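You operate a simulated robot arm through the tools that you are given. There is no shell and no other tool.

Carry out the task below with a simulated robot arm. There is one attempt and no reset: what you move stays moved.

TASK
Fit the silver rod into the black sleeve and put a blue mark on its end.
Fine: rod all the way down in the sleeve, then marking colour from the blue pad, blue brush back in its cup. Set down upright: blue brush. A coat counts when it lies all over at full strength: go over it till it gets no stronger.

It is judged by the outcome, as a careful person would: the job done as asked, and still so three seconds after it is handed in. It fails if anything else is knocked over, pushed out of place, dropped, spilled or broken.

THE ROBOT
A 7-joint arm with a two-finger parallel gripper, fixed in place. Base frame: the origin is at the foot of the arm, x ahead of it, y to its left, z up; the work surface is at about z = 0. Units: cm, degrees, N and s.
With the tool pointing down near the work surface it reaches from about 24 to 62 cm from the base axis. Its first joint turns from -66.0 to 66.0 degrees. Payload 2.6 kg.
The TCP is the grasp point between the finger pads, 3 cm short of the fingertips. In the tool frame z runs along the fingers and y along their closing line. Largest opening 9.4 cm; finger width 2.8, thickness 1; the body of the gripper, 5 by 9.6 cm, starts 5.5 cm behind the TCP.
Orientation is told as [roll, pitch, yaw] about the base's x, y, z axes, in that order, counted from this pose: with the fingers straight down and closing along the base's y, the tool's x points along the base's -x, its y along +y and its z along -z.

THE INTERFACE
- The arm moves only by the tool servo_tool. Its argument "motion" is a list of rows, each a list of 2 entries, a list of its own where there are three numbers: the shift along the tool's x, y, z in units of 50 mm (1.0 is 50 mm), then the turn, a rotation vector about the tool's x, y, z in units of 6 degrees (1.0 is 6 degrees). In form: [[[dx, dy, dz], [ax, ay, az]], ...]. A call has 1 to 20 rows; each row shifts and turns the commanded pose from where the row before left it, along the tool's axes as they then stand. "jaw" is the finger opening in cm, from 0 to 9.4, set as the call begins (left out, the last holds). A call with a number of a shift or a turn outside -1 to 1 is refused whole. Each row takes 0.2 s and may step no farther than 5 cm and 8.6 degrees from the row before; otherwise, or with a gripper value out of range, the whole call is refused. Where a pose cannot be reached the arm comes as near as it can. A force on the tool above 90 N (or 10 N above the force at the start of the call, whichever is more), or a blocked arm, ends the call early, and 0.2 s more pass. The fingers move at their own pace (about 7.2 cm/s each) and stop on an object; they squeeze with about 33 N. The grip force told is the motor's: it shows also when the fingers shut on nothing. Time passes only in rows, and 0.2 s behind the last, so rows that do not move let the fingers close. The reply holds the time, the measured pose of the TCP, the force on the tool along the base axes, the opening and the grip force, in the units named above and with some noise, with the torque about the TCP (base axes, N m) and any sound that the robot's microphone picked up.
- Cameras (640 x 400 px; columns grow to the right, rows downward): "scene" is fixed at [5.04, 44.31, 57.19]; the picture's right is [-0.66, -0.75, 0.00], its down [-0.40, 0.35, -0.85] and it looks along [0.64, -0.56, -0.53] (base axes); focal length 248 px, centre (320, 200). "wrist" rides on the gripper at [7.6, 1.4, -10.2] in the tool frame; the picture's right is [-0.18, 0.98, 0.00], its down [-0.75, -0.14, -0.64] and it looks along [-0.63, -0.12, 0.77] (tool axes); focal length 243 px, centre (320, 200). There is no depth. A picture from a camera that has moved, and an enlarged one, comes with that camera's place and axes in the base frame and with its lens.
- get_image(camera): a new picture of that camera. The clock stands still meanwhile.
- enlarge(camera, box): a new picture of the part [left, top, right, bottom] of that camera's present view, enlarged. The clock stands still meanwhile.
- hand_in(): hands the job in; it is judged then, once.

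Places have to be worked out from the pictures, the camera data and where the tool is seen. Open the gripper and draw the arm clear of the work before you hand the job in, unless the task says otherwise.

The tools are called after "Emit:" as a command line: name --argument value ..., lists and objects as JSON in quotes. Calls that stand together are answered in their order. servo_tool: Moves the arm, as the interface text tells. Its arguments: {"type":"object","properties":{"motion":{"type":"array","items":{"type":"array"}},"jaw":{"type":"number"}},"required":["motion"]} The other tools are called the same way: get_image (camera) takes a picture; enlarge (camera, box) takes an enlarged picture of a part of a camera's view; hand_in () hands the job in.

At the start:

```text
time_s: 0.0
tcp_pos: [26.45, 13.01, 46.2]
orientation: [0.0, 0.0, 0.1]
ft_force: [0.1, -0.2, 0.2]
moment: [0.0, -0.02, 0.04]
opening: 9.41
gripper_force: 0.2
```

scene: 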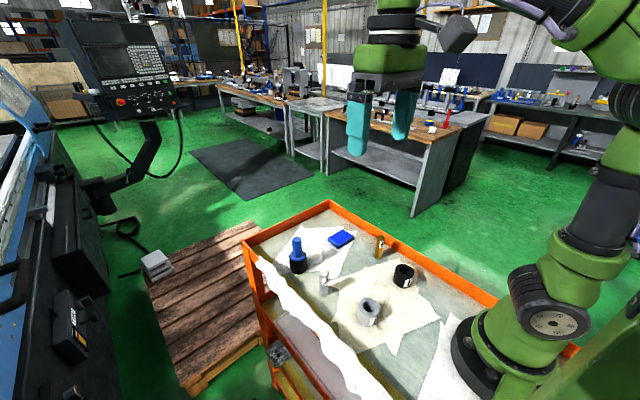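
wrist: 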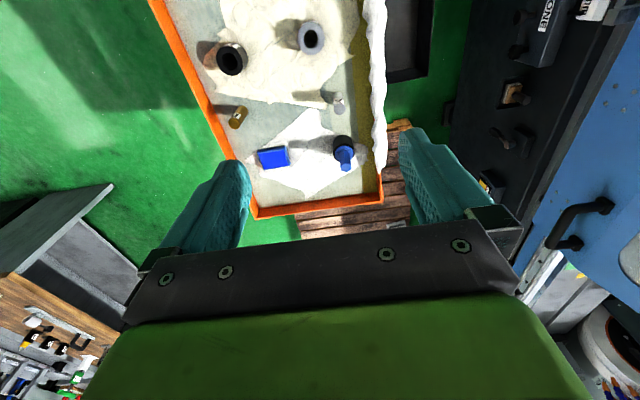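

The pictures show a cart top with a blue brush in a dark cup, a blue pad, a brass piece, a black sleeve, a grey sleeve and a small silver rod. I'll enlarge both views to find each of them.

Emit:
enlarge --camera "scene" --box '[240, 200, 480, 350]'

Emit:
enlarge --camera "wrist" --box '[160, 0, 416, 220]'

```text
2.67 times, centred on (360, 275) of scene
camera zoom: at [5.04, 44.31, 57.19], right [-0.66, -0.75, 0.0], down [-0.4, 0.35, -0.85], along [0.64, -0.56, -0.53], focal length 661 px, centre (213, 0)
```

zoom: 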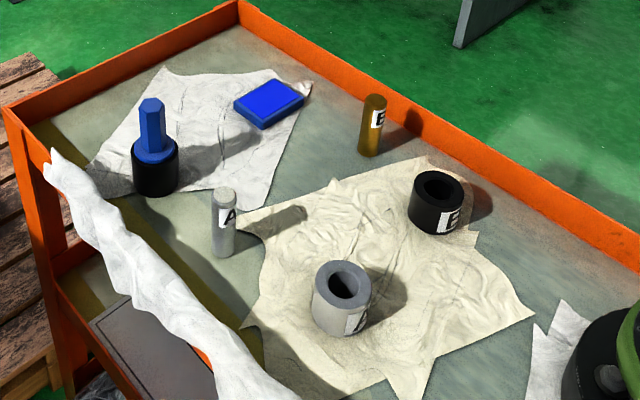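

```text
1.82 times, centred on (288, 110) of wrist
camera zoom: at [18.94, 14.48, 56.64], right [0.18, 0.98, 0.0], down [0.75, -0.14, 0.64], along [0.63, -0.12, -0.77], focal length 441 px, centre (378, 364)
```

zoom: 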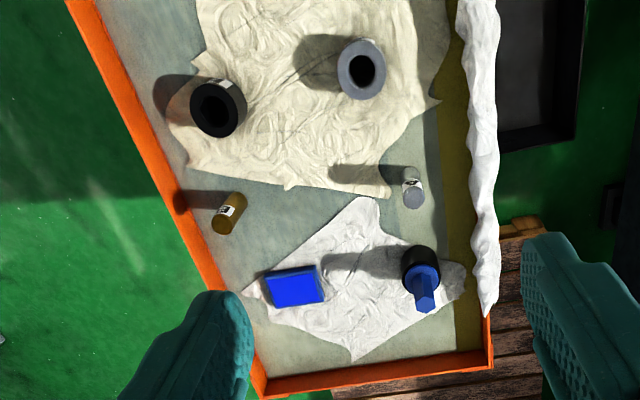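

I estimate the silver rod at about (36.5, 15), the black sleeve at (25, -5), the brush cup at (48.5, 14.6) and the pad at (48.5, -3.4). I'll move above the rod for a closer wrist view.

Emit:
servo_tool --motion '[[[-0.3, 0.067, 0.75], [0, 0, 0]], [[-0.3, 0.067, 0.75], [0, 0, 0]], [[-0.3, 0.067, 0.75], [0, 0, 0]], [[-0.3, 0.067, 0.75], [0, 0, 0]], [[-0.3, 0.067, 0.75], [0, 0, 0]], [[-0.3, 0.067, 0.75], [0, 0, 0]], [[0, 0, 0], [0, 0, 0]]]' --jaw 6

```text
time_s: 1.6
tcp_pos: [35.31, 14.84, 23.83]
orientation: [-0.1, 0.0, 0.0]
ft_force: [0.2, 0.2, 0.2]
moment: [0.02, -0.03, 0.03]
opening: 6.04
gripper_force: 0.0
```

The tool is now at (35.3, 14.8, 23.8), above the rod. I'll take pictures to place the rod more closely.

Emit:
get_image --camera "wrist"

Emit:
get_image --camera "scene"

```text
taken
camera wrist: at [27.73, 16.44, 34.14], right [0.18, 0.98, 0.0], down [0.75, -0.14, 0.64], along [0.63, -0.12, -0.77], focal length 243 px, centre (320, 200)
```

wrist: 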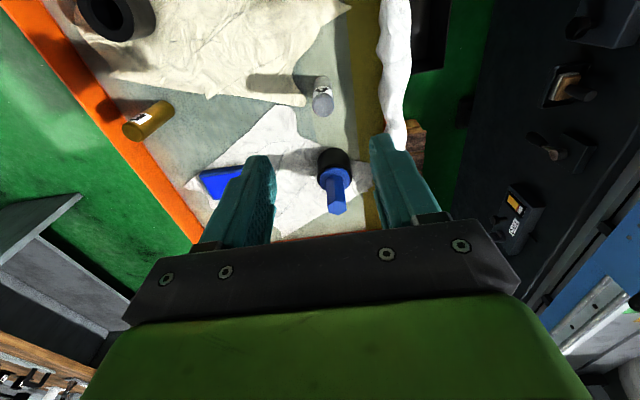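

```text
taken
```

scene: 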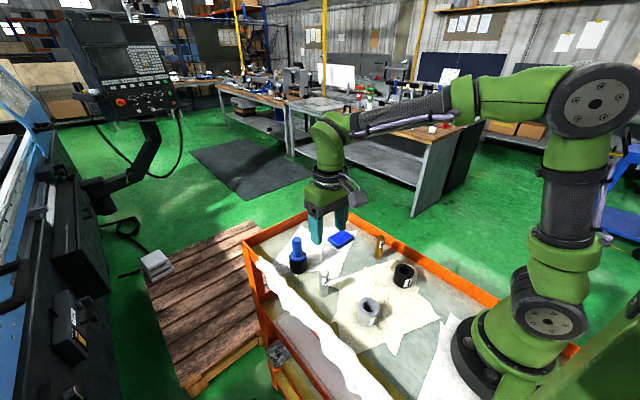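

The rod stands just up-image of the fingers. I'll enlarge the wrist view around the rod, the sleeve and the brush to refine their positions.

Emit:
enlarge --camera "wrist" --box '[240, 60, 400, 220]'

Emit:
enlarge --camera "wrist" --box '[60, 0, 220, 160]'

Emit:
enlarge --camera "scene" --box '[280, 230, 360, 300]'

Emit:
enlarge --camera "scene" --box '[340, 230, 440, 330]'

```text
2.50 times, centred on (320, 140) of wrist
camera zoom: at [27.73, 16.44, 34.14], right [0.18, 0.98, 0.0], down [0.75, -0.14, 0.64], along [0.63, -0.12, -0.77], focal length 606 px, centre (320, 350)
```

zoom: 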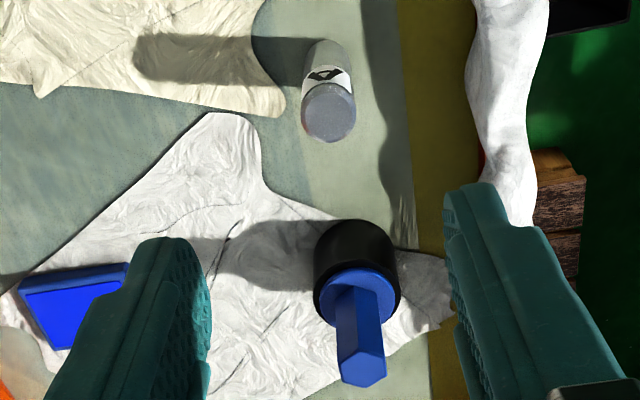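

```text
2.50 times, centred on (140, 80) of wrist
camera zoom: at [27.73, 16.44, 34.14], right [0.18, 0.98, 0.0], down [0.75, -0.14, 0.64], along [0.63, -0.12, -0.77], focal length 606 px, centre (770, 500)
```

zoom: 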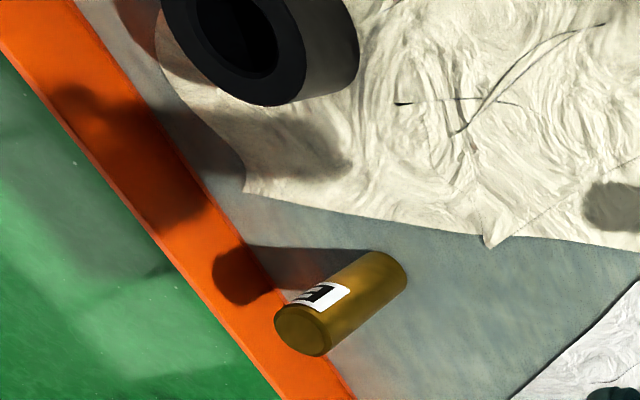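

```text
5.71 times, centred on (320, 265) of scene
camera zoom: at [5.04, 44.31, 57.19], right [-0.66, -0.75, 0.0], down [-0.4, 0.35, -0.85], along [0.64, -0.56, -0.53], focal length 1416 px, centre (320, -171)
```

zoom: 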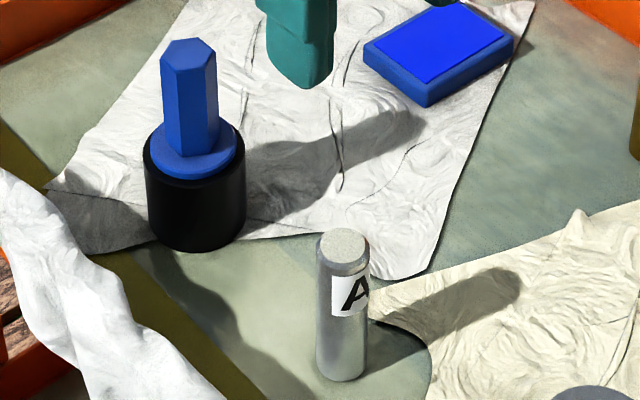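

```text
4.00 times, centred on (390, 280) of scene
camera zoom: at [5.04, 44.31, 57.19], right [-0.66, -0.75, 0.0], down [-0.4, 0.35, -0.85], along [0.64, -0.56, -0.53], focal length 992 px, centre (40, -120)
```

zoom: 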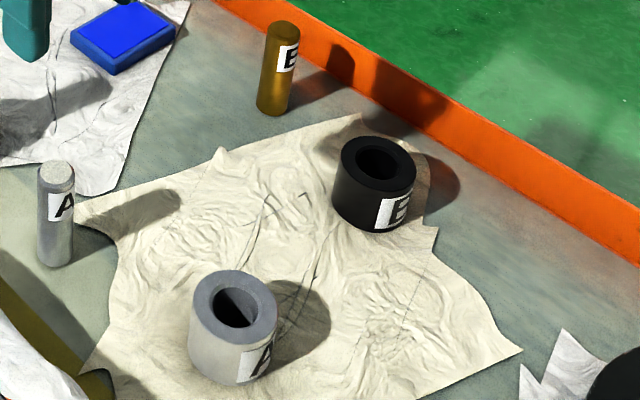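

The rod stands at about (36.4, 15.1), is around 7.9 tall and about 2.3 across, and the black sleeve is about 4.4 tall. I'll come down to z≈14, with the fingertips still above the rod, to check the alignment.

Emit:
servo_tool --motion '[[[-0.08, 0.02, 0.65], [0, 0, 0]], [[-0.07, 0.02, 0.65], [0, 0, 0]], [[-0.07, 0.02, 0.65], [0, 0, 0]], [[0, 0, 0], [0, 0, 0]]]' --jaw 6

Emit:
get_image --camera "wrist"

Emit:
enlarge --camera "scene" --box '[280, 220, 360, 300]'

```text
time_s: 2.6
tcp_pos: [36.7, 15.2, 14.12]
orientation: [-0.1, 0.0, 0.0]
ft_force: [0.3, 0.2, 0.1]
moment: [-0.01, 0.02, 0.0]
opening: 6.01
gripper_force: 0.1
```

```text
taken
camera wrist: at [29.16, 16.71, 24.47], right [0.18, 0.98, 0.0], down [0.75, -0.14, 0.64], along [0.63, -0.12, -0.77], focal length 243 px, centre (320, 200)
```

wrist: 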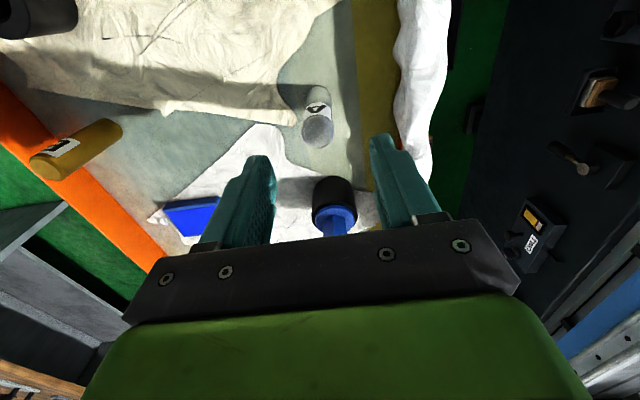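

```text
5.00 times, centred on (320, 260) of scene
camera zoom: at [5.04, 44.31, 57.19], right [-0.66, -0.75, 0.0], down [-0.4, 0.35, -0.85], along [0.64, -0.56, -0.53], focal length 1239 px, centre (320, -100)
```

zoom: 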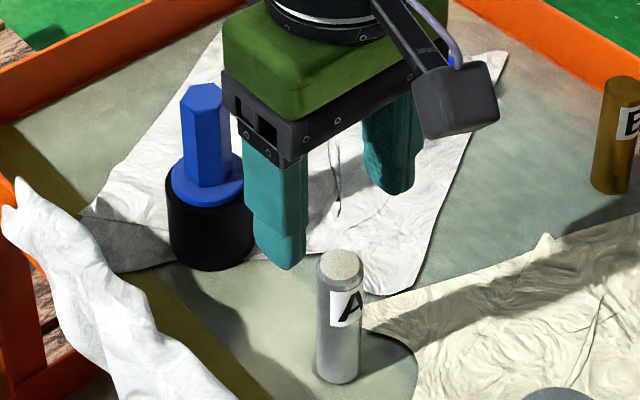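

The rod top sits between the fingers in y. I'll enlarge the wrist view to get its x offset.

Emit:
enlarge --camera "wrist" --box '[240, 70, 400, 230]'

```text
2.50 times, centred on (320, 150) of wrist
camera zoom: at [29.16, 16.71, 24.47], right [0.18, 0.98, 0.0], down [0.75, -0.14, 0.64], along [0.63, -0.12, -0.77], focal length 606 px, centre (320, 325)
```

zoom: 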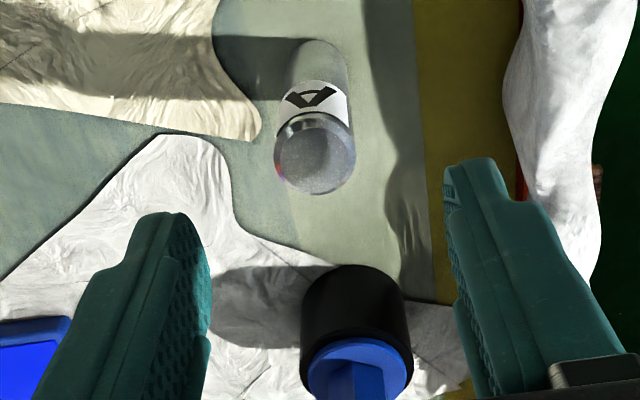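

The rod's top centre works out at (36.6, 15.2), within 0.1 cm of the TCP. I'll descend straight to z≈7.6, leaving the lower 4.6 cm of the rod free, and look again before closing.

Emit:
servo_tool --motion '[[[0, 0, 0.33], [0, 0, 0]], [[0, 0, 0.33], [0, 0, 0]], [[0, 0, 0.33], [0, 0, 0]], [[0, 0, 0.3], [0, 0, 0]], [[0, 0, 0], [0, 0, 0]]]' --jaw 6

Emit:
get_image --camera "wrist"

Emit:
enlarge --camera "scene" --box '[280, 220, 360, 300]'

```text
time_s: 3.8
tcp_pos: [36.71, 15.33, 7.5]
orientation: [0.0, 0.0, 0.0]
ft_force: [-0.5, 0.2, -0.8]
moment: [0.0, -0.02, 0.01]
opening: 6.0
gripper_force: 0.2
```

```text
taken
camera wrist: at [29.16, 16.91, 17.87], right [0.18, 0.98, 0.0], down [0.75, -0.14, 0.64], along [0.63, -0.12, -0.77], focal length 243 px, centre (320, 200)
```

wrist: 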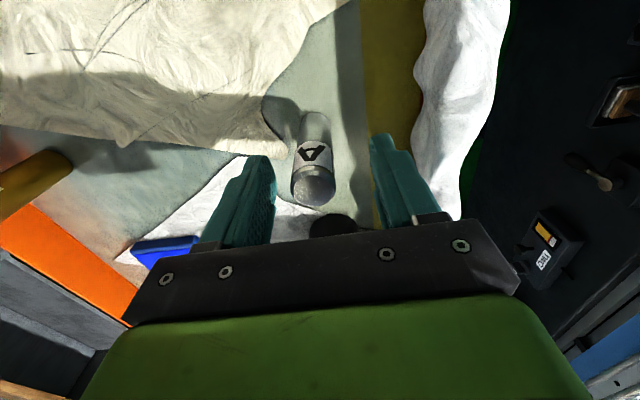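

```text
5.00 times, centred on (320, 260) of scene
camera zoom: at [5.04, 44.31, 57.19], right [-0.66, -0.75, 0.0], down [-0.4, 0.35, -0.85], along [0.64, -0.56, -0.53], focal length 1239 px, centre (320, -100)
```

zoom: 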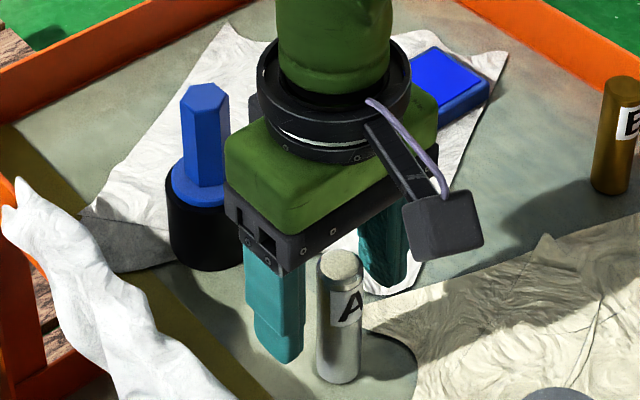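

The rod stands between the open fingers in both views. I'll zoom in once more to measure its x offset to the TCP before closing.

Emit:
enlarge --camera "wrist" --box '[240, 100, 400, 260]'

```text
2.50 times, centred on (320, 180) of wrist
camera zoom: at [29.16, 16.91, 17.87], right [0.18, 0.98, 0.0], down [0.75, -0.14, 0.64], along [0.63, -0.12, -0.77], focal length 606 px, centre (320, 250)
```

zoom: 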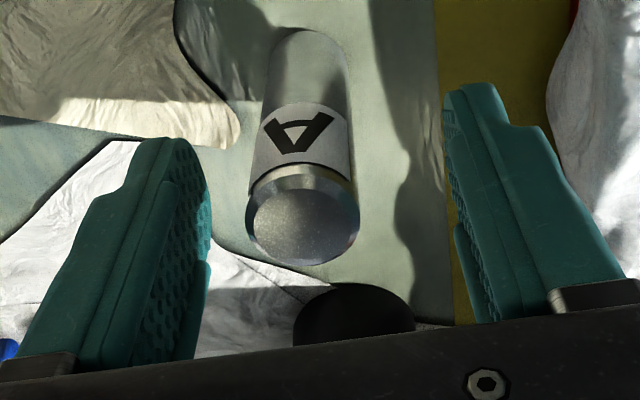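

The rod's centre is at about (36.57, 15.17), 0.15 cm off the tool in x and y. I'll trim that offset and close the fingers on the rod.

Emit:
servo_tool --motion '[[[0.024, -0.03, 0], [0, 0, 0]], [[0, 0, 0], [0, 0, 0]]]' --jaw 6

Emit:
servo_tool --motion '[[[0, 0, 0], [0, 0, 0]], [[0, 0, 0], [0, 0, 0]], [[0, 0, 0], [0, 0, 0]], [[0, 0, 0], [0, 0, 0]], [[0, 0, 0], [0, 0, 0]]]' --jaw 1.5

```text
time_s: 4.4
tcp_pos: [36.6, 15.22, 7.54]
orientation: [0.1, 0.0, 0.0]
ft_force: [-1.3, 0.5, 0.6]
moment: [0.0, 0.04, 0.0]
opening: 6.02
gripper_force: 0.1
```

```text
time_s: 5.6
tcp_pos: [36.6, 15.22, 7.56]
orientation: [0.0, 0.0, 0.0]
ft_force: [0.8, 0.2, -0.5]
moment: [0.06, -0.04, 0.03]
opening: 2.34
gripper_force: 33.1
```

The fingers stopped at 2.34 cm with 33 N, so the rod is held. I'll lift it straight up about 10 cm.

Emit:
servo_tool --motion '[[[0, 0, -0.3], [0, 0, 0]], [[0, 0, -0.5], [0, 0, 0]], [[0, 0, -0.6], [0, 0, 0]], [[0, 0, -0.6], [0, 0, 0]], [[0, 0, 0], [0, 0, 0]]]' --jaw 1.5

Emit:
enlarge --camera "wrist" --box '[240, 100, 400, 260]'

Emit:
enlarge --camera "scene" --box '[270, 190, 370, 290]'

```text
time_s: 6.8
tcp_pos: [36.78, 15.28, 17.72]
orientation: [0.0, 0.0, 0.0]
ft_force: [0.3, 0.3, -2.7]
moment: [0.0, -0.02, 0.0]
opening: 2.32
gripper_force: 33.3
```

```text
2.50 times, centred on (320, 180) of wrist
camera zoom: at [29.14, 16.7, 28.03], right [0.18, 0.98, 0.0], down [0.75, -0.14, 0.64], along [0.63, -0.12, -0.77], focal length 606 px, centre (320, 250)
```

zoom: 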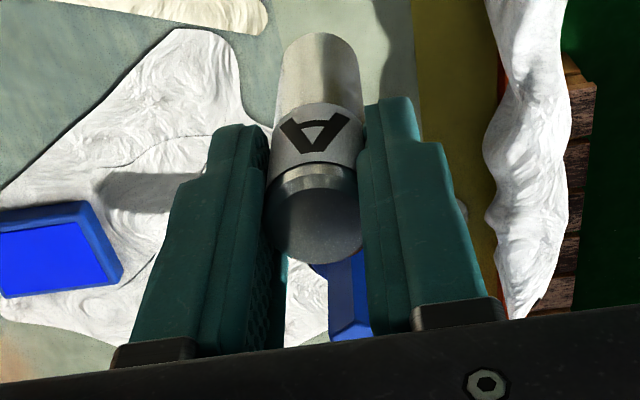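

```text
4.00 times, centred on (320, 240) of scene
camera zoom: at [5.04, 44.31, 57.19], right [-0.66, -0.75, 0.0], down [-0.4, 0.35, -0.85], along [0.64, -0.56, -0.53], focal length 992 px, centre (320, 40)
```

zoom: 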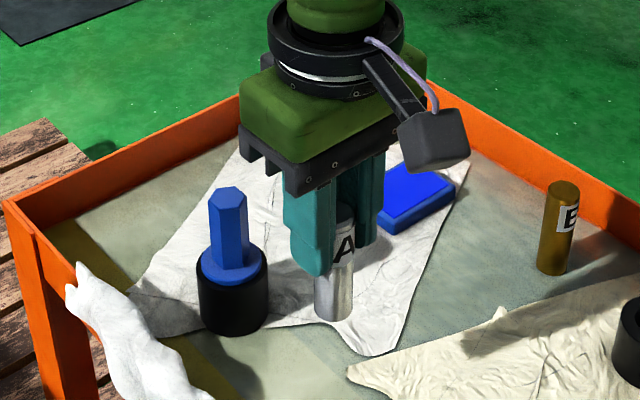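

The rod hangs straight in the grip, its bottom about 7.6 cm below the TCP. I'll move across at this height to just ahead of the black sleeve so the wrist camera can see its bore.

Emit:
servo_tool --motion '[[[0.25, -0.67, -0.05], [0, 0, 0]], [[0.26, -0.68, -0.05], [0, 0, 0]], [[0.26, -0.68, 0], [0, 0, 0]], [[0.26, -0.68, 0], [0, 0, 0]], [[0.26, -0.68, 0], [0, 0, 0]], [[0.25, -0.67, 0], [0, 0, 0]], [[0, 0, 0], [0, 0, 0]]]' --jaw 1.5

Emit:
get_image --camera "wrist"

Emit:
enlarge --camera "wrist" --box '[240, 0, 400, 160]'

```text
time_s: 8.4
tcp_pos: [28.78, -5.01, 17.83]
orientation: [0.0, 0.0, 0.1]
ft_force: [-0.6, -0.7, -2.2]
moment: [-0.04, 0.0, -0.01]
opening: 2.33
gripper_force: 32.9
```

```text
taken
camera wrist: at [21.19, -3.54, 28.28], right [0.18, 0.98, 0.0], down [0.75, -0.14, 0.64], along [0.63, -0.12, -0.77], focal length 243 px, centre (320, 200)
```

wrist: 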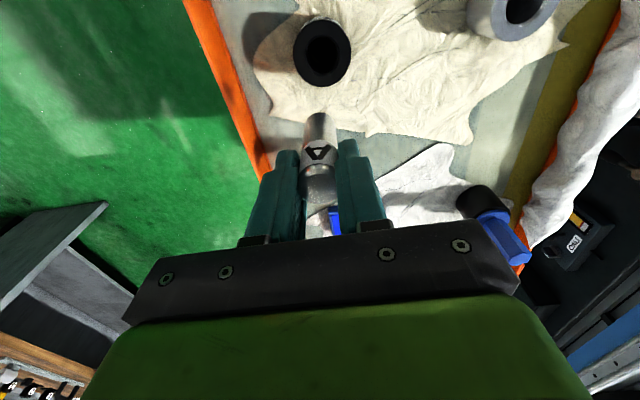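

```text
2.50 times, centred on (320, 80) of wrist
camera zoom: at [21.19, -3.54, 28.28], right [0.18, 0.98, 0.0], down [0.75, -0.14, 0.64], along [0.63, -0.12, -0.77], focal length 606 px, centre (320, 500)
```

zoom: 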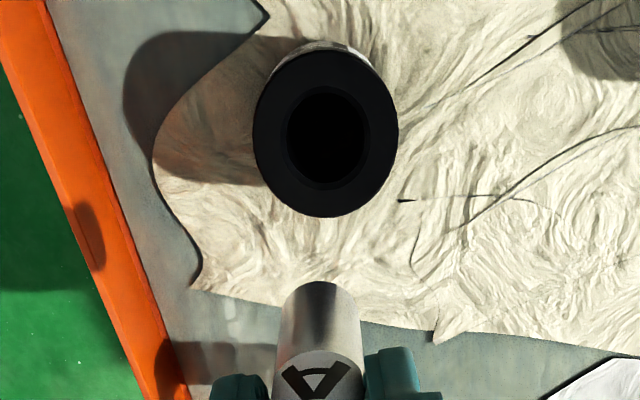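

The bore's centre works out at about (25.0, -4.0), roughly 2.8 cm wide against the rod's 2.34. I'll move over it and lower until the rod's bottom is about 2 cm above the sleeve, then compare in both cameras.

Emit:
servo_tool --motion '[[[0.378, 0.1, 0], [0, 0, 0]], [[0.378, 0.1, 0], [0, 0, 0]], [[0, 0, 0.37], [0, 0, 0]], [[0, 0, 0.37], [0, 0, 0]], [[0, 0, 0], [0, 0, 0]], [[0, 0, 0], [0, 0, 0]]]' --jaw 1.5

Emit:
enlarge --camera "wrist" --box '[240, 60, 400, 220]'

Emit:
enlarge --camera "scene" --box '[370, 220, 440, 300]'

```text
time_s: 9.8
tcp_pos: [24.88, -3.8, 14.16]
orientation: [0.1, 0.0, -0.1]
ft_force: [-0.2, 0.1, -2.7]
moment: [0.02, 0.01, -0.01]
opening: 2.34
gripper_force: 32.8
```

```text
2.50 times, centred on (320, 140) of wrist
camera zoom: at [17.37, -2.4, 24.51], right [0.18, 0.98, 0.0], down [0.75, -0.14, 0.64], along [0.63, -0.12, -0.77], focal length 606 px, centre (320, 350)
```

zoom: 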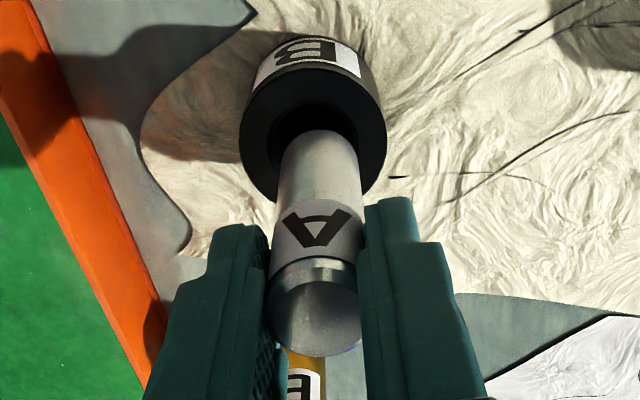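

```text
5.00 times, centred on (405, 260) of scene
camera zoom: at [5.04, 44.31, 57.19], right [-0.66, -0.75, 0.0], down [-0.4, 0.35, -0.85], along [0.64, -0.56, -0.53], focal length 1239 px, centre (-105, -100)
```

zoom: 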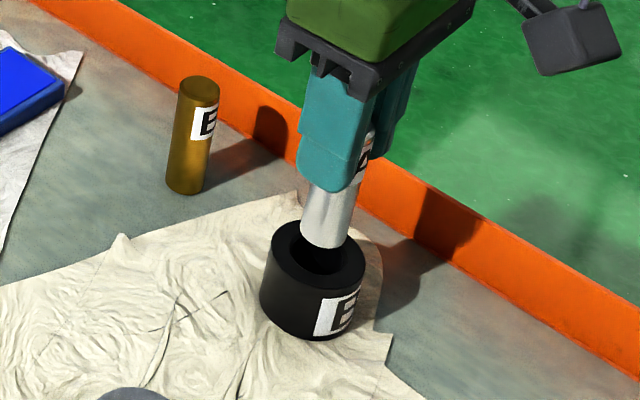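

The rod's bottom is nearly over the bore: the wrist view suggests an offset of about (-0.15, -0.2) and the scene view about (+0.1, 0). I'll trim y by -0.12, lower 1.1 cm and measure again with tighter enlargements.

Emit:
servo_tool --motion '[[[0, -0.024, 0.11], [0, 0, 0]], [[0, 0, 0.11], [0, 0, 0]], [[0, 0, 0], [0, 0, 0]]]' --jaw 1.5

Emit:
enlarge --camera "wrist" --box '[280, 60, 360, 140]'

Emit:
enlarge --camera "scene" --box '[380, 250, 420, 290]'

```text
time_s: 10.6
tcp_pos: [25.04, -4.14, 13.16]
orientation: [0.0, -0.1, 0.0]
ft_force: [-1.1, 0.6, -2.9]
moment: [0.04, 0.01, -0.02]
opening: 2.33
gripper_force: 33.1
```

```text
5.00 times, centred on (320, 100) of wrist
camera zoom: at [17.41, -2.61, 23.58], right [0.18, 0.98, 0.0], down [0.75, -0.14, 0.64], along [0.63, -0.12, -0.77], focal length 1213 px, centre (320, 700)
```

zoom: 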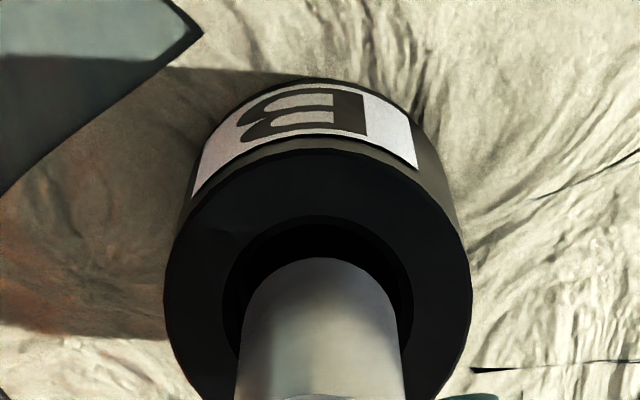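

```text
10.00 times, centred on (400, 270) of scene
camera zoom: at [5.04, 44.31, 57.19], right [-0.66, -0.75, 0.0], down [-0.4, 0.35, -0.85], along [0.64, -0.56, -0.53], focal length 2479 px, centre (-480, -500)
```

zoom: 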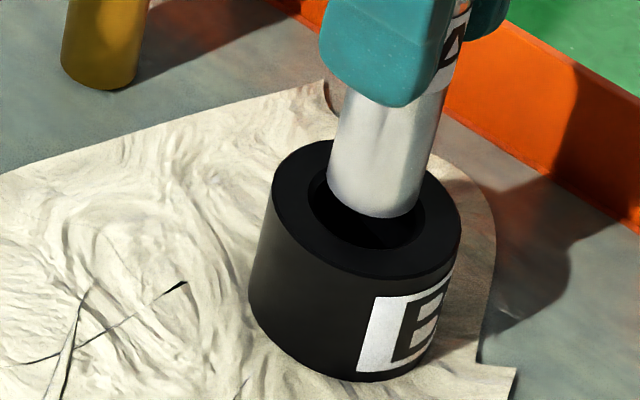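

Allowing for perspective, the bore's centre is about 0.18 cm farther in x and 0.14 cm lower in y than the rod. I'll apply that shift and lower 0.8 cm in small steps, watching the force.

Emit:
servo_tool --motion '[[[-0.036, -0.028, 0], [0, 0, 0]], [[0, 0, 0.08], [0, 0, 0]], [[0, 0, 0.08], [0, 0, 0]], [[0, 0, 0], [0, 0, 0]]]' --jaw 1.5

Emit:
enlarge --camera "wrist" --box '[280, 60, 360, 140]'

Emit:
enlarge --camera "scene" --box '[380, 250, 420, 290]'

```text
time_s: 11.6
tcp_pos: [25.2, -4.18, 12.5]
orientation: [0.0, 0.0, 0.0]
ft_force: [1.1, 0.2, -2.0]
moment: [-0.06, -0.01, 0.0]
opening: 2.31
gripper_force: 33.1
```

```text
5.00 times, centred on (320, 100) of wrist
camera zoom: at [17.64, -2.77, 22.84], right [0.18, 0.98, 0.0], down [0.75, -0.14, 0.64], along [0.63, -0.12, -0.77], focal length 1213 px, centre (320, 700)
```

zoom: 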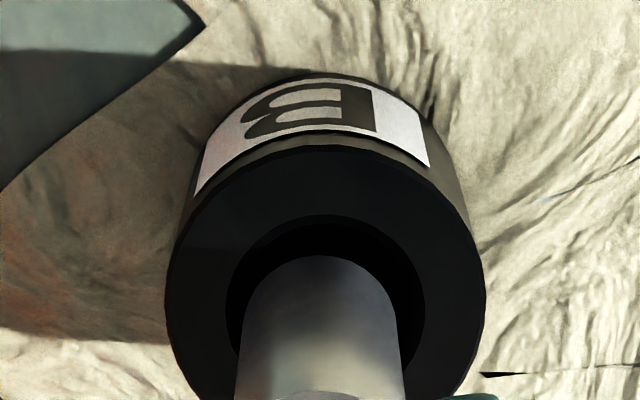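

```text
10.00 times, centred on (400, 270) of scene
camera zoom: at [5.04, 44.31, 57.19], right [-0.66, -0.75, 0.0], down [-0.4, 0.35, -0.85], along [0.64, -0.56, -0.53], focal length 2479 px, centre (-480, -500)
```

zoom: 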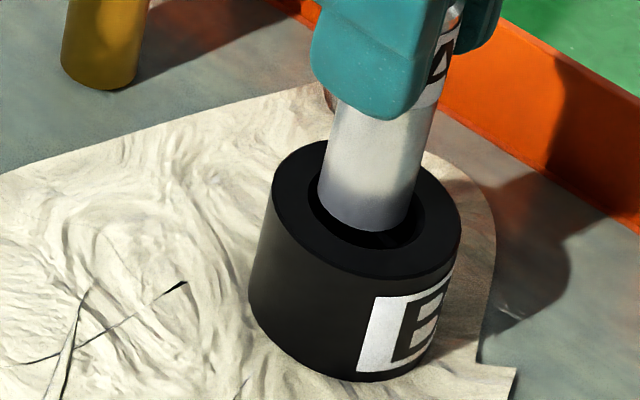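

Both views show the rod centred over the bore within about 0.1 cm, with its bottom about 0.4 cm above the mouth. I'll lower 1 cm gently and check the force for contact.

Emit:
servo_tool --motion '[[[0.01, 0.01, 0.05], [0, 0, 0]], [[0, 0, 0.05], [0, 0, 0]], [[0, 0, 0.05], [0, 0, 0]], [[0, 0, 0.05], [0, 0, 0]], [[0, 0, 0], [0, 0, 0]]]' --jaw 1.5

Emit:
enlarge --camera "wrist" --box '[280, 60, 360, 140]'

Emit:
enlarge --camera "scene" --box '[380, 250, 420, 290]'

```text
time_s: 12.8
tcp_pos: [25.02, -4.26, 11.56]
orientation: [0.0, 0.0, 0.1]
ft_force: [-0.5, 0.1, -2.7]
moment: [0.05, 0.01, 0.02]
opening: 2.32
gripper_force: 32.7
```

```text
5.00 times, centred on (320, 100) of wrist
camera zoom: at [17.57, -2.76, 21.9], right [0.18, 0.98, 0.0], down [0.75, -0.14, 0.64], along [0.63, -0.12, -0.77], focal length 1213 px, centre (320, 700)
```

zoom: 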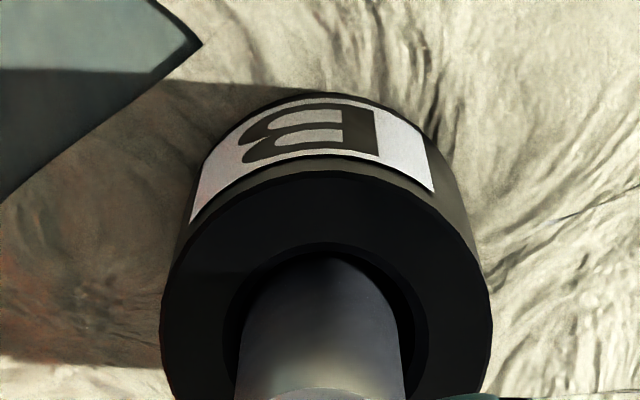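

```text
10.00 times, centred on (400, 270) of scene
camera zoom: at [5.04, 44.31, 57.19], right [-0.66, -0.75, 0.0], down [-0.4, 0.35, -0.85], along [0.64, -0.56, -0.53], focal length 2479 px, centre (-480, -500)
```

zoom: 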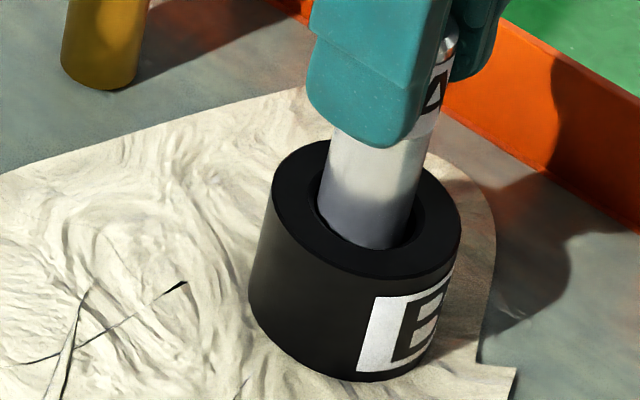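

Force is unchanged at -2.7 N, so there is no contact, and the rod is entering the bore. I'll lower another 1 cm.

Emit:
servo_tool --motion '[[[0, 0, 0.05], [0, 0, 0]], [[0, 0, 0.05], [0, 0, 0]], [[0, 0, 0.05], [0, 0, 0]], [[0, 0, 0.05], [0, 0, 0]], [[0, 0, 0], [0, 0, 0]]]' --jaw 1.5

Emit:
enlarge --camera "wrist" --box '[280, 60, 360, 140]'

Emit:
enlarge --camera "scene" --box '[380, 250, 420, 290]'

```text
time_s: 14.0
tcp_pos: [25.15, -4.2, 10.45]
orientation: [0.1, 0.0, 0.0]
ft_force: [0.1, 0.8, -2.4]
moment: [0.01, -0.01, 0.0]
opening: 2.31
gripper_force: 32.6
```

```text
5.00 times, centred on (320, 100) of wrist
camera zoom: at [17.55, -2.8, 20.84], right [0.18, 0.98, 0.0], down [0.75, -0.14, 0.64], along [0.63, -0.12, -0.77], focal length 1213 px, centre (320, 700)
```

zoom: 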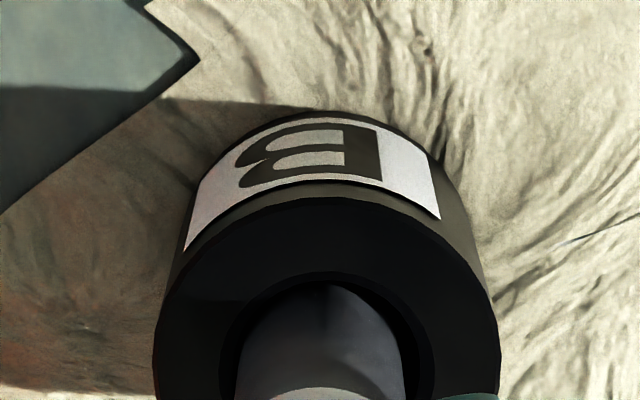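

```text
10.00 times, centred on (400, 270) of scene
camera zoom: at [5.04, 44.31, 57.19], right [-0.66, -0.75, 0.0], down [-0.4, 0.35, -0.85], along [0.64, -0.56, -0.53], focal length 2479 px, centre (-480, -500)
```

zoom: 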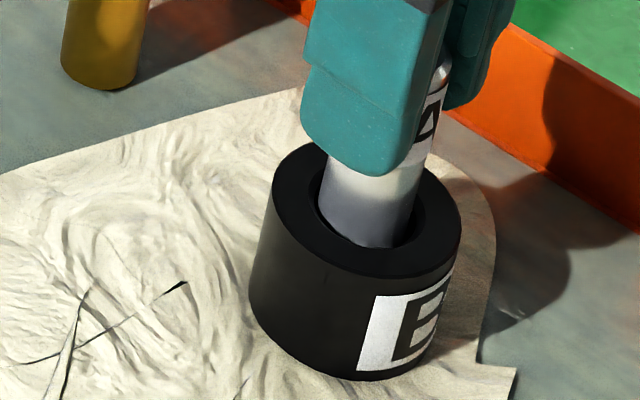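

The rod is inside the bore with no contact force. I'll lower another 1.5 cm and read the force.

Emit:
servo_tool --motion '[[[0, 0, 0.06], [0, 0, 0]], [[0, 0, 0.06], [0, 0, 0]], [[0, 0, 0.06], [0, 0, 0]], [[0, 0, 0.06], [0, 0, 0]], [[0, 0, 0.06], [0, 0, 0]], [[0, 0, 0], [0, 0, 0]]]' --jaw 1.5

Emit:
enlarge --camera "scene" --box '[380, 250, 420, 290]'

```text
time_s: 15.4
tcp_pos: [25.11, -4.25, 9.06]
orientation: [0.0, 0.0, -0.1]
ft_force: [-1.7, 1.4, -2.0]
moment: [0.1, 0.03, -0.01]
opening: 2.32
gripper_force: 32.8
```

```text
10.00 times, centred on (400, 270) of scene
camera zoom: at [5.04, 44.31, 57.19], right [-0.66, -0.75, 0.0], down [-0.4, 0.35, -0.85], along [0.64, -0.56, -0.53], focal length 2479 px, centre (-480, -500)
```

zoom: 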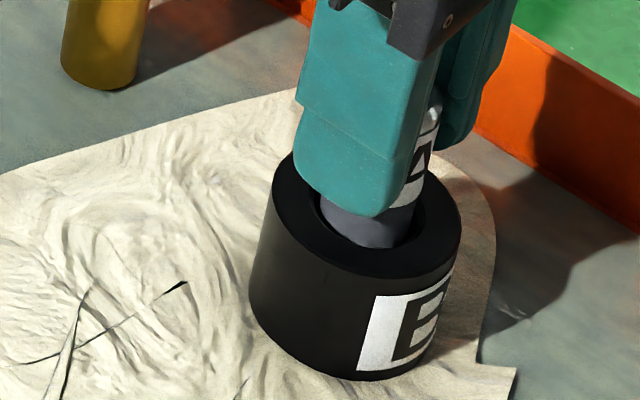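

A small side force (-1.7, +1.4) appears, perhaps a light wall touch. The rod's bottom should be about 1.5 cm above the surface, so I'll nudge the tool slightly that way and continue 0.7 cm.

Emit:
servo_tool --motion '[[[0.01, 0.01, 0.04], [0, 0, 0]], [[0, 0, 0.05], [0, 0, 0]], [[0, 0, 0.05], [0, 0, 0]], [[0, 0, 0], [0, 0, 0]], [[0, 0, 0], [0, 0, 0]]]' --jaw 1.5

Emit:
enlarge --camera "scene" --box '[380, 250, 420, 290]'

Emit:
enlarge --camera "wrist" --box '[260, 80, 380, 200]'

```text
time_s: 16.6
tcp_pos: [25.13, -4.32, 8.24]
orientation: [-0.1, 0.1, 0.0]
ft_force: [-0.7, -0.2, -2.8]
moment: [-0.03, 0.05, -0.01]
opening: 2.32
gripper_force: 32.9
```

```text
10.00 times, centred on (400, 270) of scene
camera zoom: at [5.04, 44.31, 57.19], right [-0.66, -0.75, 0.0], down [-0.4, 0.35, -0.85], along [0.64, -0.56, -0.53], focal length 2479 px, centre (-480, -500)
```

zoom: 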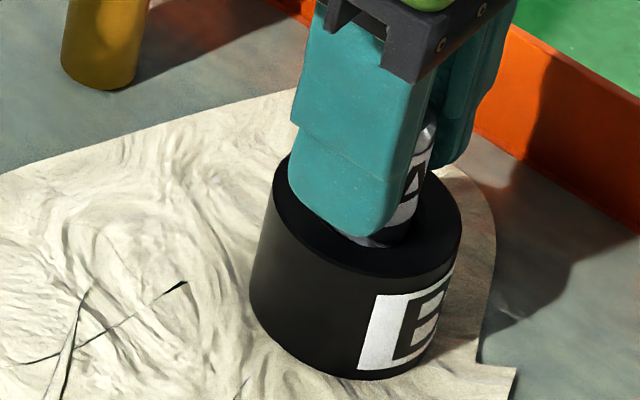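

```text
3.33 times, centred on (320, 140) of wrist
camera zoom: at [17.52, -2.82, 18.61], right [0.18, 0.98, 0.0], down [0.75, -0.14, 0.64], along [0.63, -0.12, -0.77], focal length 809 px, centre (320, 400)
```

zoom: 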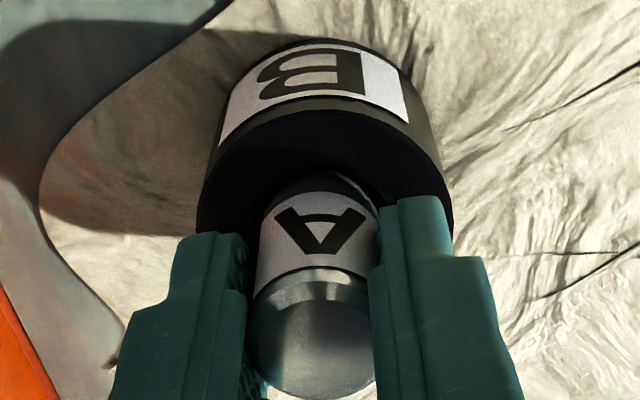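

No vertical contact yet; the rod's bottom should be about 0.7 cm above the surface and the fingertips about 0.8 cm above the sleeve. I'll lower 0.45 cm and read the force.

Emit:
servo_tool --motion '[[[0, 0, 0.03], [0, 0, 0]], [[0, 0, 0.03], [0, 0, 0]], [[0, 0, 0.03], [0, 0, 0]], [[0, 0, 0], [0, 0, 0]], [[0, 0, 0], [0, 0, 0]]]' --jaw 1.5

```text
time_s: 17.8
tcp_pos: [25.26, -4.36, 8.03]
orientation: [0.0, -0.1, 0.0]
ft_force: [1.3, -0.1, 25.9]
moment: [0.13, -0.21, 0.03]
opening: 2.29
gripper_force: 33.0
```

Contact: 26 N upward at TCP z≈8.0, so either the rod is on the bore floor or the fingertips are on the sleeve. I'll look closely before going further.

Emit:
enlarge --camera "scene" --box '[380, 245, 420, 285]'

Emit:
enlarge --camera "wrist" --box '[260, 80, 380, 200]'

```text
10.00 times, centred on (400, 265) of scene
camera zoom: at [5.03, 44.31, 57.19], right [-0.66, -0.75, 0.0], down [-0.4, 0.35, -0.85], along [0.64, -0.56, -0.53], focal length 2479 px, centre (-480, -450)
```

zoom: 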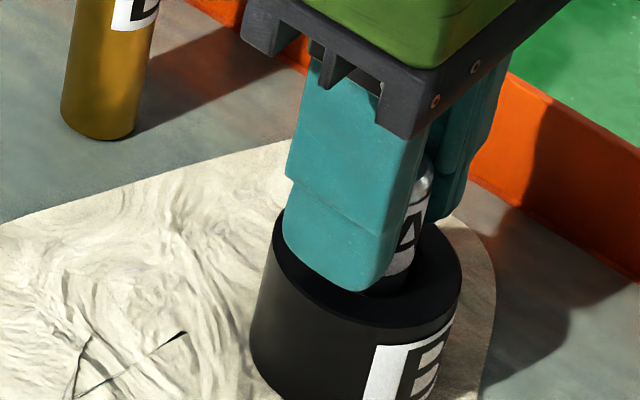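

```text
3.33 times, centred on (320, 140) of wrist
camera zoom: at [17.6, -2.83, 18.29], right [0.18, 0.98, 0.0], down [0.75, -0.14, 0.65], along [0.63, -0.12, -0.76], focal length 809 px, centre (320, 400)
```

zoom: 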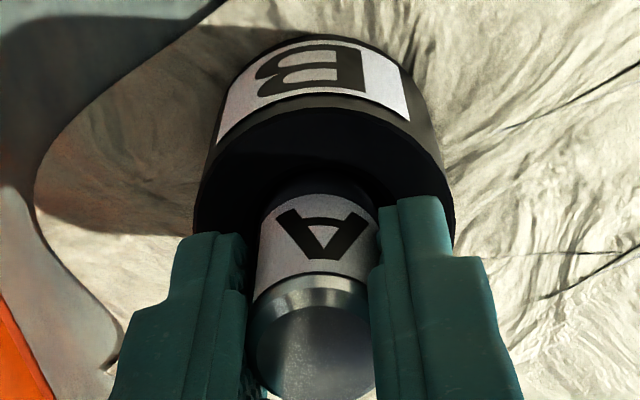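

By geometry the fingertips (z≈5.0) should still be about 0.6 above the sleeve's top (≈4.4), so the rod has probably met the bore floor. I'll relieve the press by 0.3 cm and check force before letting go.

Emit:
servo_tool --motion '[[[0, 0, -0.05], [0, 0, 0]], [[0, 0, 0], [0, 0, 0]]]' --jaw 1.5

```text
time_s: 18.4
tcp_pos: [25.03, -4.25, 8.06]
orientation: [0.1, 0.3, -0.1]
ft_force: [-0.6, -0.3, -2.7]
moment: [0.01, 0.02, -0.01]
opening: 2.32
gripper_force: 33.2
```

Force is back to just the rod's weight at z≈8.0. I'll open the fingers modestly so the rod rests in the sleeve, and look.

Emit:
servo_tool --motion '[[[0, 0, 0.01], [0, 0, 0]], [[0, 0, 0], [0, 0, 0]], [[0, 0, 0], [0, 0, 0]]]' --jaw 3.8

Emit:
enlarge --camera "scene" --box '[380, 245, 420, 285]'

Emit:
enlarge --camera "wrist" --box '[260, 80, 380, 200]'

```text
time_s: 19.2
tcp_pos: [25.18, -4.27, 8.04]
orientation: [0.0, 0.0, -0.1]
ft_force: [0.3, -0.1, -0.7]
moment: [0.04, 0.0, 0.01]
opening: 3.81
gripper_force: 0.1
```

```text
10.00 times, centred on (400, 265) of scene
camera zoom: at [5.04, 44.31, 57.19], right [-0.66, -0.75, 0.0], down [-0.4, 0.35, -0.85], along [0.64, -0.56, -0.53], focal length 2479 px, centre (-480, -450)
```

zoom: 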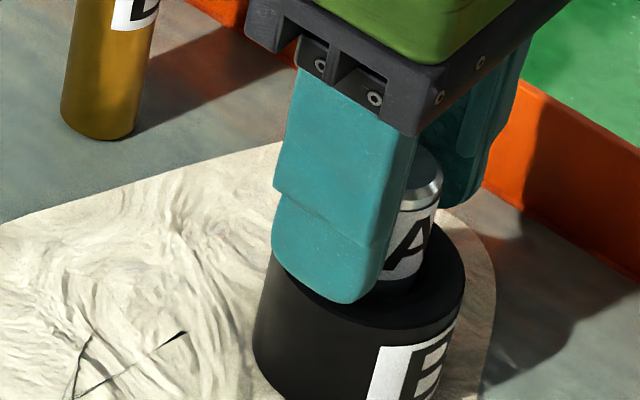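

```text
3.33 times, centred on (320, 140) of wrist
camera zoom: at [17.55, -2.86, 18.47], right [0.18, 0.98, 0.0], down [0.75, -0.14, 0.64], along [0.63, -0.12, -0.77], focal length 809 px, centre (320, 400)
```

zoom: 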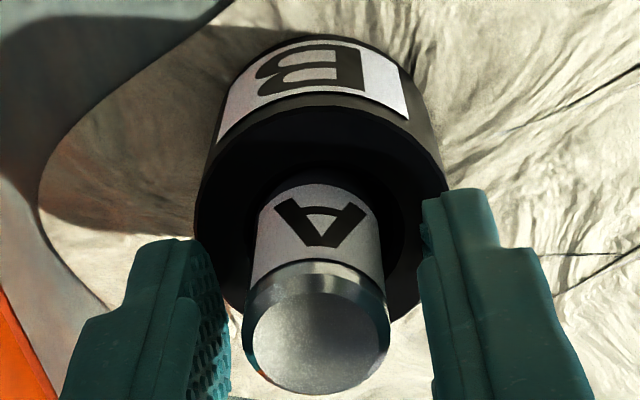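

The rod stands in the sleeve, held upright. I'll raise the hand straight up and inspect how deep the rod sits.

Emit:
servo_tool --motion '[[[0, 0, -0.3], [0, 0, 0]], [[0, 0, -0.5], [0, 0, 0]], [[0, 0, -0.6], [0, 0, 0]], [[0, 0, 0], [0, 0, 0]]]' --jaw 3.8

Emit:
enlarge --camera "scene" --box '[380, 245, 420, 285]'

Emit:
enlarge --camera "wrist" --box '[260, 60, 380, 180]'

```text
time_s: 20.2
tcp_pos: [25.24, -4.28, 15.05]
orientation: [0.0, 0.0, 0.0]
ft_force: [0.1, -0.4, 0.1]
moment: [0.01, 0.0, 0.0]
opening: 3.79
gripper_force: 0.1
```

```text
10.00 times, centred on (400, 265) of scene
camera zoom: at [5.04, 44.31, 57.19], right [-0.66, -0.75, 0.0], down [-0.4, 0.35, -0.85], along [0.64, -0.56, -0.53], focal length 2479 px, centre (-480, -450)
```

zoom: 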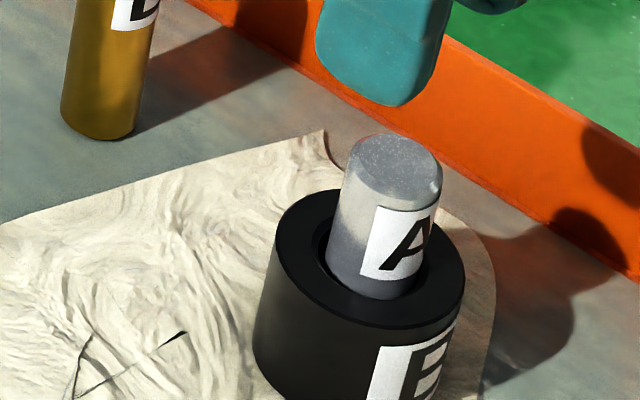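

```text
3.33 times, centred on (320, 120) of wrist
camera zoom: at [17.61, -2.91, 25.51], right [0.18, 0.98, 0.0], down [0.75, -0.14, 0.64], along [0.63, -0.12, -0.77], focal length 809 px, centre (320, 467)
```

zoom: 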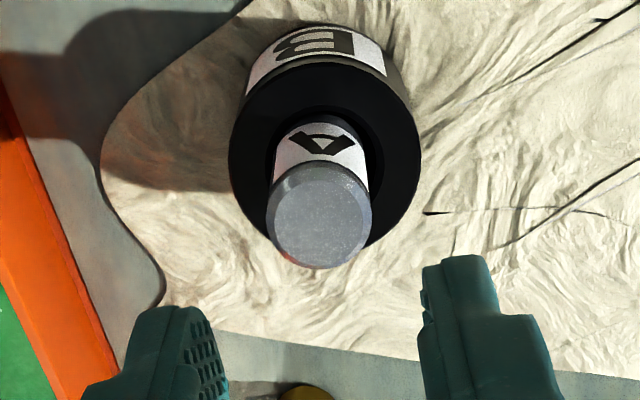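

On release the label dropped about 13 px (≈0.45 cm), so the rod has slid farther down, and its top now appears near z≈7.8. I'll close the fingers and press gently on its top to confirm it is fully seated.

Emit:
servo_tool --motion '[[[0, 0, 0], [0, 0, 0]], [[0, 0, 0], [0, 0, 0]], [[0.01, 0, 0.3], [0, 0, 0]], [[0.01, 0, 0.3], [0, 0, 0]], [[0, 0, 0], [0, 0, 0]]]' --jaw 0

Emit:
enlarge --camera "scene" --box '[370, 225, 430, 285]'

Emit:
enlarge --camera "wrist" --box '[260, 60, 380, 180]'

```text
time_s: 21.4
tcp_pos: [24.96, -4.24, 11.98]
orientation: [0.0, 0.1, 0.0]
ft_force: [-0.3, 0.5, -0.3]
moment: [0.02, -0.01, 0.02]
opening: 0.02
gripper_force: 33.0
```

```text
6.67 times, centred on (400, 255) of scene
camera zoom: at [5.04, 44.31, 57.19], right [-0.66, -0.75, 0.0], down [-0.4, 0.35, -0.85], along [0.64, -0.56, -0.53], focal length 1653 px, centre (-213, -167)
```

zoom: 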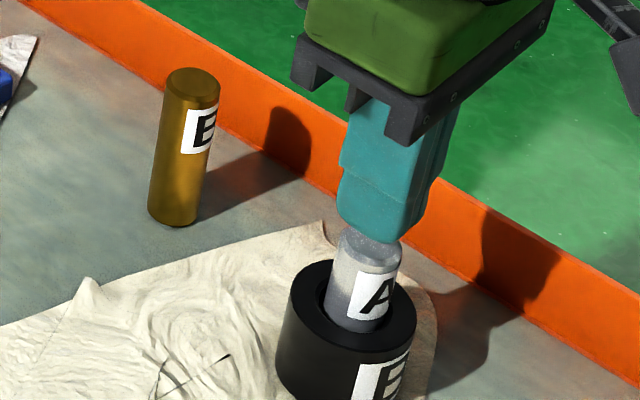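

```text
3.33 times, centred on (320, 120) of wrist
camera zoom: at [17.36, -2.8, 22.34], right [0.18, 0.98, 0.0], down [0.75, -0.14, 0.64], along [0.63, -0.12, -0.77], focal length 809 px, centre (320, 467)
```

zoom: 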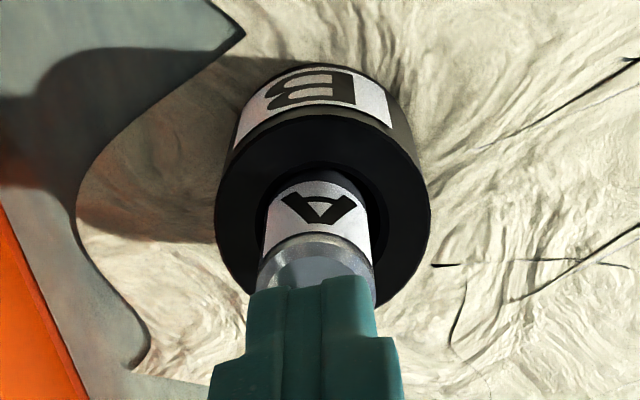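

The closed fingertips are about 1 cm above the rod's top and centred over it. I'll lower in small steps until there is a light press.

Emit:
servo_tool --motion '[[[0, 0, 0.04], [0, 0, 0]], [[0, 0, 0.04], [0, 0, 0]], [[0, 0, 0.03], [0, 0, 0]], [[0, 0, 0], [0, 0, 0]]]' --jaw 0

Emit:
servo_tool --motion '[[[0, 0, 0.03], [0, 0, 0]], [[0, 0, 0.03], [0, 0, 0]], [[0, 0, 0], [0, 0, 0]]]' --jaw 0

```text
time_s: 22.4
tcp_pos: [25.0, -4.27, 11.49]
orientation: [0.1, 0.1, 0.0]
ft_force: [0.5, 0.6, 0.6]
moment: [0.01, 0.02, 0.01]
opening: 0.03
gripper_force: 33.3
```

```text
time_s: 23.2
tcp_pos: [24.73, -4.36, 11.17]
orientation: [0.0, 0.0, 0.0]
ft_force: [0.0, 0.0, -0.6]
moment: [0.0, 0.02, 0.0]
opening: 0.03
gripper_force: 33.5
```

No contact yet at fingertips z≈8.17, so the rod top is lower than that. I'll continue down in small steps.

Emit:
servo_tool --motion '[[[0, 0, 0.025], [0, 0, 0]], [[0, 0, 0.025], [0, 0, 0]], [[0, 0, 0], [0, 0, 0]]]' --jaw 0

```text
time_s: 24.0
tcp_pos: [25.04, -4.17, 10.96]
orientation: [-0.1, -0.1, 0.0]
ft_force: [-2.6, -1.1, 13.4]
moment: [-0.01, 0.18, 0.01]
opening: 0.0
gripper_force: 32.8
```

Contact at 13 N with the fingertips at z≈7.96: the rod's top is where a 7.9 cm rod standing on the floor would be. I'll press a bit firmer to be sure nothing moves further.

Emit:
servo_tool --motion '[[[0, 0, 0.03], [0, 0, 0]], [[0, 0, 0], [0, 0, 0]], [[0, 0, 0], [0, 0, 0]]]' --jaw 0

```text
time_s: 24.8
tcp_pos: [25.08, -4.26, 11.01]
orientation: [-0.1, -0.4, -0.1]
ft_force: [-15.2, -0.3, 76.0]
moment: [-0.01, 1.18, -0.03]
opening: 0.0
gripper_force: 33.3
```

The force rose to 76 N with no travel, so the rod is on a hard stop and fully seated. I'll back off straight up and check that nothing shifted.

Emit:
servo_tool --motion '[[[0, 0, -0.04], [0, 0, 0]], [[0, 0, -0.2], [0, 0, 0]], [[0, 0, -0.5], [0, 0, 0]], [[0, 0, -0.6], [0, 0, 0]], [[0, 0, 0], [0, 0, 0]]]' --jaw 0

Emit:
enlarge --camera "scene" --box '[380, 245, 420, 285]'

Emit:
enlarge --camera "wrist" --box '[260, 50, 380, 170]'

```text
time_s: 26.0
tcp_pos: [24.81, -4.14, 17.54]
orientation: [0.0, 0.0, -0.1]
ft_force: [-0.1, 0.4, 0.7]
moment: [0.01, 0.03, 0.02]
opening: 0.01
gripper_force: 32.9
```

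```text
10.00 times, centred on (400, 265) of scene
camera zoom: at [5.04, 44.31, 57.19], right [-0.66, -0.75, 0.0], down [-0.4, 0.35, -0.85], along [0.64, -0.56, -0.53], focal length 2479 px, centre (-480, -450)
```

zoom: 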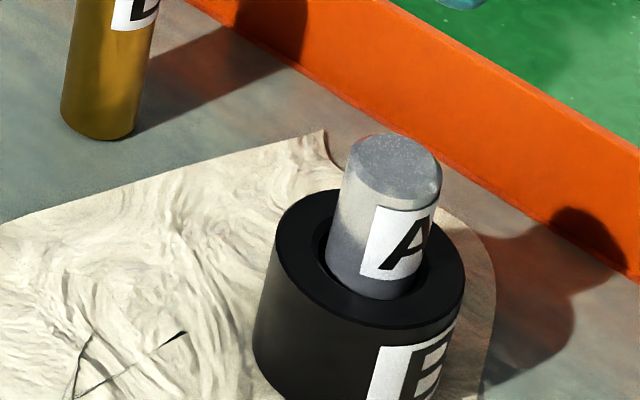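

```text
3.33 times, centred on (320, 110) of wrist
camera zoom: at [17.24, -2.73, 27.85], right [0.18, 0.98, 0.0], down [0.75, -0.14, 0.64], along [0.63, -0.12, -0.77], focal length 809 px, centre (320, 500)
```

zoom: 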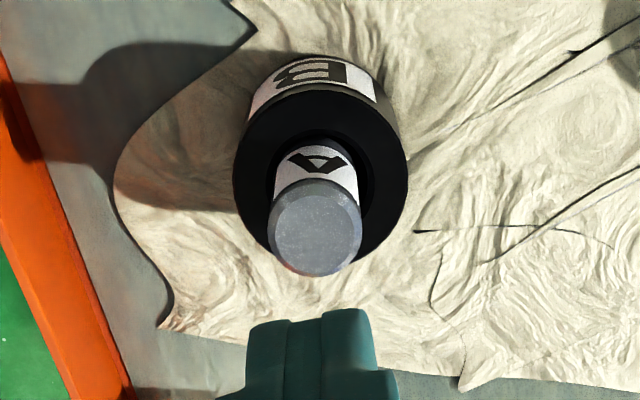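

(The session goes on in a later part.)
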